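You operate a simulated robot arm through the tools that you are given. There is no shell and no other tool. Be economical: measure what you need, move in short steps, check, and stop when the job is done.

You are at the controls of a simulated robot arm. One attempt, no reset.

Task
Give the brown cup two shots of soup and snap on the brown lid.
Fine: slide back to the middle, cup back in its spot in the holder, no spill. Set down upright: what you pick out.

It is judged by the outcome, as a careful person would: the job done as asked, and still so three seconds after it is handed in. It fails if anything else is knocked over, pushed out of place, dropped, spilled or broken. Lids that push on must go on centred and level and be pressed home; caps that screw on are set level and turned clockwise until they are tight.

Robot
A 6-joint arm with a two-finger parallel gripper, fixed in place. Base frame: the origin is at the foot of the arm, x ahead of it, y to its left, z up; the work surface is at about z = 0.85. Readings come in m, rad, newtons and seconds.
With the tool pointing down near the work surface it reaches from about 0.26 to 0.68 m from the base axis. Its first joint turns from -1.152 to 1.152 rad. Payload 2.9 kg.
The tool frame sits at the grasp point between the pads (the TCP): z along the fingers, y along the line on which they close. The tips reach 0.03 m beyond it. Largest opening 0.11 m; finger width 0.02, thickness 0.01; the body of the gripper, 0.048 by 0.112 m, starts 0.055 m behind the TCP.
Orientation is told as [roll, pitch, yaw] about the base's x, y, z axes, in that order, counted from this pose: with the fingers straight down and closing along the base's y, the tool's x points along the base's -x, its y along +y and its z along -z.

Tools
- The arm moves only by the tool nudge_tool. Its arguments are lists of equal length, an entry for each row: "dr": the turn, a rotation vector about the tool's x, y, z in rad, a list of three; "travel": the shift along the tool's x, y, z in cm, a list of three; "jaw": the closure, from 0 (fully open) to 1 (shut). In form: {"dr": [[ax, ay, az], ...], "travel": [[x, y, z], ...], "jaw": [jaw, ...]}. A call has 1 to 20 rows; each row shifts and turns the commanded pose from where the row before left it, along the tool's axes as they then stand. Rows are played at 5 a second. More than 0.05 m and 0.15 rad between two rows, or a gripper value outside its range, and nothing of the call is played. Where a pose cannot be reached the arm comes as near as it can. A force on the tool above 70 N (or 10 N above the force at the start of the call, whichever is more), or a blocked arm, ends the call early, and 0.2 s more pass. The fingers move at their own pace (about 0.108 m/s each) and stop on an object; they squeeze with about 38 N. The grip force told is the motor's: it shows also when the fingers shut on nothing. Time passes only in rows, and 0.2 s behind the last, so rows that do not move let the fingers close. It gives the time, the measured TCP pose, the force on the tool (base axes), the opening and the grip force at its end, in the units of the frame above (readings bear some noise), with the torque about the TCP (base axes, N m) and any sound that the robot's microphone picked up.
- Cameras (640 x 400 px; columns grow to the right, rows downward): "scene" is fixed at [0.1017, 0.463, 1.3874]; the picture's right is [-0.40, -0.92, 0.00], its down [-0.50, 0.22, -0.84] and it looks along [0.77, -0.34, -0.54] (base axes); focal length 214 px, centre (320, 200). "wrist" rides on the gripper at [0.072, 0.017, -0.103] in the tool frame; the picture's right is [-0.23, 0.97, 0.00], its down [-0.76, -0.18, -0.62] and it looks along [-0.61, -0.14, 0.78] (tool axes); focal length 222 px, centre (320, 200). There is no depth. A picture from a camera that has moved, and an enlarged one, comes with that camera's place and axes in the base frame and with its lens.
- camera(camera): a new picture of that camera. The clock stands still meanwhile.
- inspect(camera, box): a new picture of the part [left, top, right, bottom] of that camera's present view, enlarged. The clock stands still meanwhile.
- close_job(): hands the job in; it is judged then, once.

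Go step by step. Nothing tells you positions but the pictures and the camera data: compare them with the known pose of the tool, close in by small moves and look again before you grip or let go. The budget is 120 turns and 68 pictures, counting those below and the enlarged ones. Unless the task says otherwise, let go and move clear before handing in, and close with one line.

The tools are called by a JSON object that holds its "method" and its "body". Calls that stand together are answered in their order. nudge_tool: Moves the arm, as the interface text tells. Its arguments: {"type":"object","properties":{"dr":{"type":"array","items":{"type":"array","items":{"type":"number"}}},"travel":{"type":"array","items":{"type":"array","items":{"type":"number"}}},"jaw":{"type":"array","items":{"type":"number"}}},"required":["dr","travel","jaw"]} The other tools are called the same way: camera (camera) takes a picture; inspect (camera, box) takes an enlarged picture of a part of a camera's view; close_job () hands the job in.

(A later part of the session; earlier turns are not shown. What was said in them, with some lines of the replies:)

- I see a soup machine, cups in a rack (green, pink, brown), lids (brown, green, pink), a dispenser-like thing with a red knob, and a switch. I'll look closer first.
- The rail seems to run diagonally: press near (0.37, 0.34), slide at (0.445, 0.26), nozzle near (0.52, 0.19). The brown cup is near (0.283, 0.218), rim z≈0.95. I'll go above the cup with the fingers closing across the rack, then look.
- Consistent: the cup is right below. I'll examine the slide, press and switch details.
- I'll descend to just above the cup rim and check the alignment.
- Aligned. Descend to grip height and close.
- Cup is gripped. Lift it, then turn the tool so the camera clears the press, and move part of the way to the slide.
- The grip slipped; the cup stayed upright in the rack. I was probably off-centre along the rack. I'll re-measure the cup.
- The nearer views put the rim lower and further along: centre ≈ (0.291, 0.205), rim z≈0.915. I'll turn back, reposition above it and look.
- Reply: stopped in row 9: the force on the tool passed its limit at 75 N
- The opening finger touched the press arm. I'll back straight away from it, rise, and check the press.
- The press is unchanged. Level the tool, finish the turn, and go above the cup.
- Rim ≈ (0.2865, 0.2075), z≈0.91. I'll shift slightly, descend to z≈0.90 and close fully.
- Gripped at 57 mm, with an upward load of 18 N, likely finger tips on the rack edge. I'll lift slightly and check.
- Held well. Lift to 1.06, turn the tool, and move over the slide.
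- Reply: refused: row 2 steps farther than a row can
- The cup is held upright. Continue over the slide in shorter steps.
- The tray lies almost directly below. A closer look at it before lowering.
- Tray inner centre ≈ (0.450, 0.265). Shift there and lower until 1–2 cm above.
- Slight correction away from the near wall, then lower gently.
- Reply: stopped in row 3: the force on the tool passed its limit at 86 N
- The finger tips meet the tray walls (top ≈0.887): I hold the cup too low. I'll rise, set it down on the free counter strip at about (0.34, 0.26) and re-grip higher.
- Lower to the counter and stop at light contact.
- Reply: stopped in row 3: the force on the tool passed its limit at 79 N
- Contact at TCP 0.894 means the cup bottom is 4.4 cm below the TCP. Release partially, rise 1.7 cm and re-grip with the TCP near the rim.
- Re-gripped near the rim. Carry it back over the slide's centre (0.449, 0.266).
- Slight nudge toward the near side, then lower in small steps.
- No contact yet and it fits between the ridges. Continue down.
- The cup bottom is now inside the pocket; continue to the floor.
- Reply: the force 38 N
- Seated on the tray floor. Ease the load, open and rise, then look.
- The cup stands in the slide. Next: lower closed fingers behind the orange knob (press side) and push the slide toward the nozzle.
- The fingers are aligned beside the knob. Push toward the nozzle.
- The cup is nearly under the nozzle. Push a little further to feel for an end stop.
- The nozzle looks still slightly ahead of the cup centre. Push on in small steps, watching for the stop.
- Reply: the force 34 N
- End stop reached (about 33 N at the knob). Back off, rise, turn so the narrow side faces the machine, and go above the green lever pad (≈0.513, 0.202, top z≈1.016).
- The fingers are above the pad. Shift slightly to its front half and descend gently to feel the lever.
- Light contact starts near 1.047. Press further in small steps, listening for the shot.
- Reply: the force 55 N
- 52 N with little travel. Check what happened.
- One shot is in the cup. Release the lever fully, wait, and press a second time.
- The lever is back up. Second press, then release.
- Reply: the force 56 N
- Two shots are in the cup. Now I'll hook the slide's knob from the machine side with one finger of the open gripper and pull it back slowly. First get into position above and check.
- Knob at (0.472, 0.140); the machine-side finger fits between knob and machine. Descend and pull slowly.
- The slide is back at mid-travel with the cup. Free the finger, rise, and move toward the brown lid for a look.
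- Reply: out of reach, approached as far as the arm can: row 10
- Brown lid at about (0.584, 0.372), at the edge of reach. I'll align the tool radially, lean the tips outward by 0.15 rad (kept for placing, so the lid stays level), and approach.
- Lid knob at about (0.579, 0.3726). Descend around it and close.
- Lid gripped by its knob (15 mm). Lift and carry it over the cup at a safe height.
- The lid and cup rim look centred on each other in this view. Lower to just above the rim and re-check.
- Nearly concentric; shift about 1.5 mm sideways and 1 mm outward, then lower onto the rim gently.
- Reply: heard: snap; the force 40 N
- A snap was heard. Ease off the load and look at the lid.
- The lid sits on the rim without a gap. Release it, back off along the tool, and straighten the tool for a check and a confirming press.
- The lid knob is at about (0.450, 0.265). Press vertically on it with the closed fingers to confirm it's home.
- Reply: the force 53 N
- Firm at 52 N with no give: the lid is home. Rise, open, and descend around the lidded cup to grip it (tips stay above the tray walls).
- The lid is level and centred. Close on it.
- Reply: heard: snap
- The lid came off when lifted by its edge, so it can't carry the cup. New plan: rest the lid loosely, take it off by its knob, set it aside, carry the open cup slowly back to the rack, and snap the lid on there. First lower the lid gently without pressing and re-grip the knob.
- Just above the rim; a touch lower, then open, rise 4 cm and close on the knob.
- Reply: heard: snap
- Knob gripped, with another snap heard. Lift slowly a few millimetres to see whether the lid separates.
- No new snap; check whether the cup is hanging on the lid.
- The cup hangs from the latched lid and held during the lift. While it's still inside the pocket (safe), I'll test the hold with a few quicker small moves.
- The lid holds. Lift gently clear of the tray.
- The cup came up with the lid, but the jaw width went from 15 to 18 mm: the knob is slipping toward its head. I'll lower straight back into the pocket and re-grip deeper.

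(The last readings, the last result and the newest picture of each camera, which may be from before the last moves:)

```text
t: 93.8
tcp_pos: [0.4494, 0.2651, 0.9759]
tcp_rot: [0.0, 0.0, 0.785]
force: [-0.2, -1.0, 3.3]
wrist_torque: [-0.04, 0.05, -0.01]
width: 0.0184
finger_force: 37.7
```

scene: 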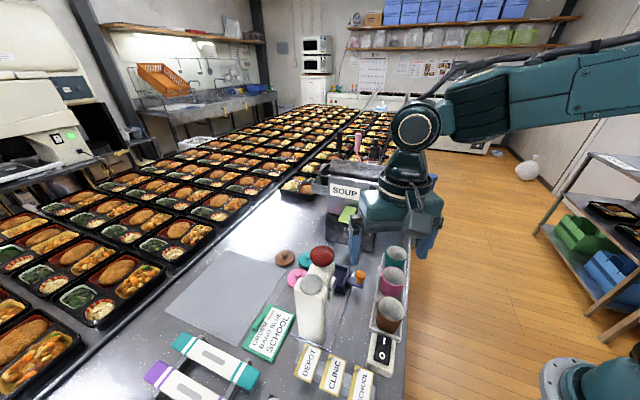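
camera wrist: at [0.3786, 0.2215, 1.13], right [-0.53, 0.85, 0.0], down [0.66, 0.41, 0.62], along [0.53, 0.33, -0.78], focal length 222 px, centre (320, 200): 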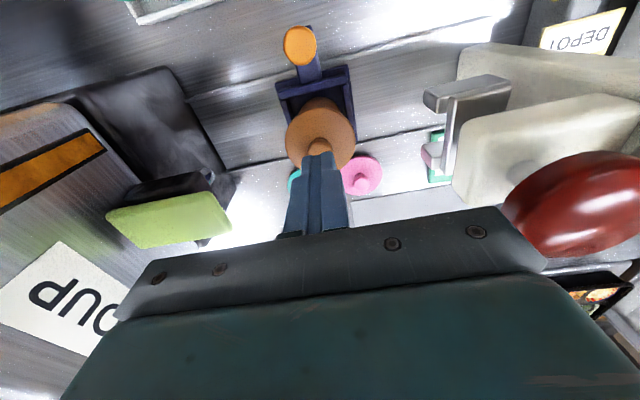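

Cup seated again. Open a little, go 4 mm deeper, and re-close on the knob's neck.

{"method": "nudge_tool", "body": {"dr": [[0, 0, 0], [0, 0, 0], [0, 0, 0], [0, 0, 0], [0, 0, 0], [0, 0, 0]], "travel": [[0, 0, 0], [0, 0, 0], [0, 0, 0.4], [0, 0, 0], [0, 0, 0], [0, 0, 0]], "jaw": [0.65, 0.65, 0.65, 0.65, 0.65, 0.65]}}

{"method": "nudge_tool", "body": {"dr": [[0, 0, 0], [0, 0, 0], [0, 0, 0], [0, 0, 0]], "travel": [[0, 0, 0], [0, 0, 0], [0, 0, 0], [0, 0, 0]], "jaw": [0.85, 1, 1, 1]}}

```text
t: 95.2
tcp_pos: [0.4504, 0.264, 0.9723]
tcp_rot: [0.001, 0.0, 0.787]
force: [-0.5, -0.7, 1.6]
wrist_torque: [0.0, 0.03, 0.01]
width: 0.0385
finger_force: 0.0
```

```text
t: 96.2
tcp_pos: [0.4495, 0.2638, 0.9718]
tcp_rot: [0.0, 0.0, 0.786]
force: [0.7, 0.7, 2.8]
wrist_torque: [0.02, -0.04, 0.01]
width: 0.0183
finger_force: 37.5
```

The 18 mm width now looks like the full knob, gripped deeper. Lift gently again and check the width.

{"method": "nudge_tool", "body": {"dr": [[0, 0, 0], [0, 0, 0], [0, 0, 0], [0, 0, 0], [0, 0, 0], [0, 0, 0], [0, 0, 0], [0, 0, 0], [0, 0, 0], [0, 0, 0], [0, 0, 0], [0, 0, 0], [0, 0, 0], [0, 0, 0], [0, 0, 0], [0, 0, 0], [0, 0, 0]], "travel": [[0, 0, -0.15], [0, 0, -0.25], [0, 0, -0.35], [0, 0, -0.4], [0, 0, -0.45], [0, 0, -0.45], [0, 0, -0.45], [0, 0, -0.45], [0, 0, -0.45], [0, 0, -0.45], [0, 0, -0.45], [0, 0, -0.45], [0, 0, -0.45], [0, 0, -0.4], [0, 0, -0.3], [0, 0, -0.2], [0, 0, 0]], "jaw": [1, 1, 1, 1, 1, 1, 1, 1, 1, 1, 1, 1, 1, 1, 1, 1, 1]}}

```text
t: 99.8
tcp_pos: [0.4503, 0.2651, 1.034]
tcp_rot: [0.0, -0.001, 0.786]
force: [0.1, -0.5, -1.9]
wrist_torque: [0.02, 0.0, 0.01]
width: 0.0179
finger_force: 38.2
```

Holding at 18 mm with the cup's weight on the tool. Carry slowly toward the rack spot (0.2905, 0.2045).

{"method": "nudge_tool", "body": {"dr": [[0, 0, 0], [0, 0, 0], [0, 0, 0], [0, 0, 0], [0, 0, 0], [0, 0, 0], [0, 0, 0], [0, 0, 0], [0, 0, 0], [0, 0, 0], [0, 0, 0], [0, 0, 0], [0, 0, 0], [0, 0, 0], [0, 0, 0], [0, 0, 0], [0, 0, 0], [0, 0, 0], [0, 0, 0], [0, 0, 0]], "travel": [[0.137, 0.062, 0], [0.273, 0.123, 0], [0.41, 0.185, 0], [0.547, 0.246, 0], [0.638, 0.287, 0], [0.638, 0.287, 0], [0.638, 0.287, 0], [0.638, 0.287, 0], [0.638, 0.287, 0], [0.638, 0.287, 0], [0.638, 0.287, 0], [0.638, 0.287, 0], [0.638, 0.287, 0], [0.638, 0.287, 0], [0.638, 0.287, 0], [0.638, 0.287, 0], [0.547, 0.246, 0], [0.41, 0.185, 0], [0.228, 0.103, 0], [0, 0, 0]], "jaw": [1, 1, 1, 1, 1, 1, 1, 1, 1, 1, 1, 1, 1, 1, 1, 1, 1, 1, 1, 1]}}

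{"method": "nudge_tool", "body": {"dr": [[0, 0, 0], [0, 0, 0], [0, 0, 0], [0, 0, 0], [0, 0, 0], [0, 0, 0], [0, 0, 0], [0, 0, 0], [0, 0, 0], [0, 0, 0], [0, 0, 0], [0, 0, 0], [0, 0, 0]], "travel": [[0.137, 0.062, 0], [0.273, 0.123, 0], [0.41, 0.185, 0], [0.547, 0.246, 0], [0.638, 0.287, 0], [0.638, 0.287, 0], [0.638, 0.287, 0], [0.638, 0.287, 0], [0.547, 0.246, 0], [0.456, 0.205, 0], [0.273, 0.123, 0], [0.182, 0.082, 0], [0, 0, 0]], "jaw": [1, 1, 1, 1, 1, 1, 1, 1, 1, 1, 1, 1, 1]}}

{"method": "camera", "body": {"camera": "wrist"}}

```text
t: 104.0
tcp_pos: [0.3453, 0.2244, 1.0331]
tcp_rot: [-0.001, 0.001, 0.787]
force: [0.4, 0.5, -0.5]
wrist_torque: [0.02, 0.03, 0.0]
width: 0.0182
finger_force: 37.9
```

```text
t: 106.8
tcp_pos: [0.2909, 0.2039, 1.0324]
tcp_rot: [0.0, 0.001, 0.784]
force: [0.3, 0.3, -1.0]
wrist_torque: [0.0, 0.0, -0.03]
width: 0.0181
finger_force: 38.0
```

```text
1 pictures are left
camera wrist: at [0.2258, 0.1644, 1.1366], right [-0.53, 0.85, 0.0], down [0.66, 0.41, 0.62], along [0.53, 0.33, -0.78], focal length 222 px, centre (320, 200)
```

wrist: 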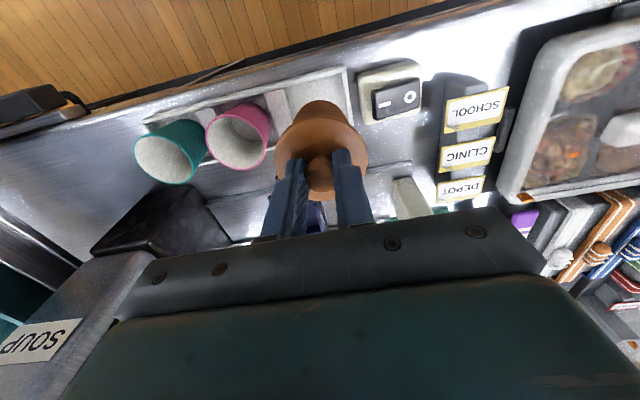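

The cup hangs over its compartment; the pocket centre is about 3 mm further out. Shift and lower slowly.

{"method": "nudge_tool", "body": {"dr": [[0, 0, 0], [0, 0, 0], [0, 0, 0], [0, 0, 0], [0, 0, 0], [0, 0, 0], [0, 0, 0], [0, 0, 0], [0, 0, 0], [0, 0, 0], [0, 0, 0], [0, 0, 0], [0, 0, 0], [0, 0, 0], [0, 0, 0], [0, 0, 0], [0, 0, 0], [0, 0, 0]], "travel": [[-0.15, 0, 0], [-0.15, 0, 0], [0, 0, 0.2], [0, 0, 0.35], [0, 0, 0.45], [0, 0, 0.5], [0, 0, 0.5], [0, 0, 0.5], [0, 0, 0.5], [0, 0, 0.5], [0, 0, 0.5], [0, 0, 0.5], [0, 0, 0.5], [0, 0, 0.4], [0, 0, 0.4], [0, 0, 0.3], [0, 0, 0.2], [0, 0, 0]], "jaw": [1, 1, 1, 1, 1, 1, 1, 1, 1, 1, 1, 1, 1, 1, 1, 1, 1, 1]}}

{"method": "nudge_tool", "body": {"dr": [[0, 0, 0], [0, 0, 0], [0, 0, 0]], "travel": [[0, 0, 0.2], [0, 0, 0.15], [0, 0, 0]], "jaw": [1, 1, 1]}}

```text
t: 110.6
tcp_pos: [0.2917, 0.2063, 0.971]
tcp_rot: [0.002, 0.0, 0.785]
force: [0.5, 0.5, -1.3]
wrist_torque: [-0.02, -0.03, 0.0]
width: 0.0181
finger_force: 38.1
```

```text
t: 111.4
tcp_pos: [0.2914, 0.2059, 0.9673]
tcp_rot: [0.0, 0.0, 0.788]
force: [-0.7, -0.2, -0.6]
wrist_torque: [-0.01, 0.01, 0.03]
width: 0.0181
finger_force: 38.1
```

{"method": "nudge_tool", "body": {"dr": [[0, 0, 0], [0, 0, 0], [0, 0, 0]], "travel": [[0, 0, 0.2], [0, 0, 0.2], [0, 0, 0]], "jaw": [1, 1, 1]}}

{"method": "nudge_tool", "body": {"dr": [[0, 0, 0], [0, 0, 0]], "travel": [[0, 0, 0.2], [0, 0, 0]], "jaw": [1, 1]}}

```text
t: 112.2
tcp_pos: [0.2917, 0.2059, 0.9629]
tcp_rot: [0.002, 0.002, 0.786]
force: [-1.0, 0.9, -1.7]
wrist_torque: [0.0, 0.01, 0.04]
width: 0.0179
finger_force: 38.7
```

```text
t: 112.8
tcp_pos: [0.2914, 0.2056, 0.9613]
tcp_rot: [0.0, 0.0, 0.787]
force: [-0.5, 0.0, -0.4]
wrist_torque: [-0.01, 0.0, 0.01]
width: 0.0182
finger_force: 38.1
```

Almost at the expected height; two more small steps to feel the floor.

{"method": "nudge_tool", "body": {"dr": [[0, 0, 0], [0, 0, 0]], "travel": [[0, 0, 0.2], [0, 0, 0]], "jaw": [1, 1]}}

{"method": "nudge_tool", "body": {"dr": [[0, 0, 0], [0, 0, 0]], "travel": [[0, 0, 0.15], [0, 0, 0]], "jaw": [1, 1]}}

```text
t: 113.4
tcp_pos: [0.2907, 0.2063, 0.9591]
tcp_rot: [-0.001, 0.0, 0.785]
force: [-1.2, -0.1, 0.2]
wrist_torque: [0.01, -0.03, 0.01]
width: 0.0179
finger_force: 38.2
```

```text
t: 114.0
tcp_pos: [0.2918, 0.2063, 0.958]
tcp_rot: [-0.001, -0.001, 0.784]
force: [-3.8, -1.7, 18.9]
wrist_torque: [-0.11, 0.27, 0.0]
width: 0.0178
finger_force: 37.9
```

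On the rack floor. Ease, release, rise, and give the lid a final vertical press with closed fingers.

{"method": "nudge_tool", "body": {"dr": [[0, 0, 0], [0, 0, 0], [0, 0, 0], [0, 0, 0], [0, 0, 0], [0, 0, 0], [0, 0, 0], [0, 0, 0], [0, 0, 0], [0, 0, 0]], "travel": [[0, 0, -0.1], [0, 0, 0], [0, 0, 0], [0, 0, -1], [0, 0, -2], [0, 0, -3], [0, 0, 0], [0, 0, 0], [0, 0, 2], [0, 0, 0]], "jaw": [1, 0.55, 0.55, 0.55, 0.55, 0.55, 1, 1, 1, 1]}}

{"method": "nudge_tool", "body": {"dr": [[0, 0, 0], [0, 0, 0], [0, 0, 0], [0, 0, 0]], "travel": [[0, 0, 1.5], [0, 0, 0.3], [0, 0, 0.3], [0, 0, 0]], "jaw": [1, 1, 1, 1]}}

```text
t: 116.2
tcp_pos: [0.2909, 0.2049, 0.9978]
tcp_rot: [0.0, 0.0, 0.786]
force: [0.0, 0.1, -0.8]
wrist_torque: [-0.03, 0.02, 0.01]
width: 0.0
finger_force: 37.9
```

```text
t: 117.2
tcp_pos: [0.2916, 0.2048, 0.9773]
tcp_rot: [-0.001, 0.0, 0.784]
force: [-0.3, -0.5, 0.2]
wrist_torque: [0.03, 0.01, 0.02]
width: 0.0
finger_force: 38.0
```

{"method": "nudge_tool", "body": {"dr": [[0, 0, 0], [0, 0, 0], [0, 0, 0]], "travel": [[0, 0, 0.35], [0, 0, 0.35], [0, 0, 0]], "jaw": [1, 1, 1]}}

```text
t: 117.9
tcp_pos: [0.2931, 0.2056, 0.9768]
tcp_rot: [-0.001, -0.01, 0.782]
force: [-5.8, -3.0, 22.1]
wrist_torque: [-0.13, 0.34, 0.0]
width: 0.0002
finger_force: 37.6
stopped in row 3: the force on the tool passed its limit at 74 N (the readings are from after the stop); the commanded pose is now the measured one
```

Firm at over 70 N with no give. Rise clear and use the last picture to check everything.

{"method": "nudge_tool", "body": {"dr": [[0, 0, 0], [0, 0, 0], [0, 0, 0], [0, 0, 0], [0, 0, 0], [0, 0, 0], [0, 0, 0]], "travel": [[0, 0, -2], [0, 0, -4.5], [0, 0, -4.5], [0, 0, -4.5], [0, 0, -4.5], [0, 0, -2], [0, 0, 0]], "jaw": [1, 1, 1, 1, 1, 1, 1]}}

{"method": "inspect", "body": {"camera": "scene", "box": [270, 190, 430, 350]}}

```text
t: 119.5
tcp_pos: [0.2921, 0.2034, 1.1943]
tcp_rot: [-0.002, -0.006, 0.784]
force: [-0.5, -0.2, 1.3]
wrist_torque: [0.04, 0.01, 0.01]
width: 0.0003
finger_force: 37.7
```

```text
2.50 times, centred on (350, 270) of scene
camera zoom: at [0.1017, 0.463, 1.3874], right [-0.4, -0.92, 0.0], down [-0.5, 0.22, -0.84], along [0.77, -0.34, -0.54], focal length 536 px, centre (245, 25)
```

zoom: 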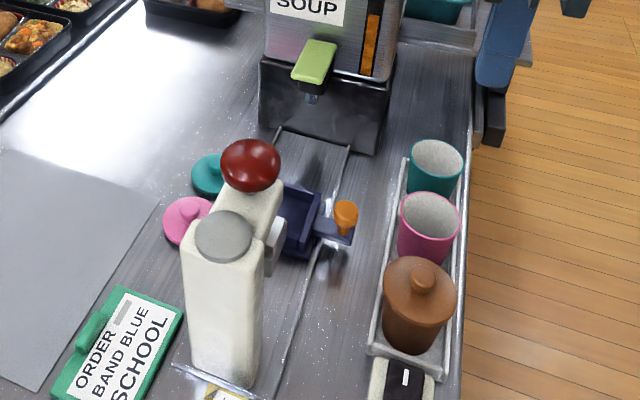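

The picture shows the lidded brown cup upright in its rack spot, with the lid level, the slide back at the middle and nothing else disturbed. I'm handing in.

{"method": "close_job", "body": {}}

```text
The job is handed in.
```

The brown cup has two shots of soup and its brown lid snapped on. It stands upright in its spot in the holder, the slide is back at the middle, and no spill shows in the pictures. On the way, a finger bumped the press once and the lid popped off once as I lifted by its edge; I put it back on, carried the cup by the lid's knob, and pressed the lid home again in the holder.
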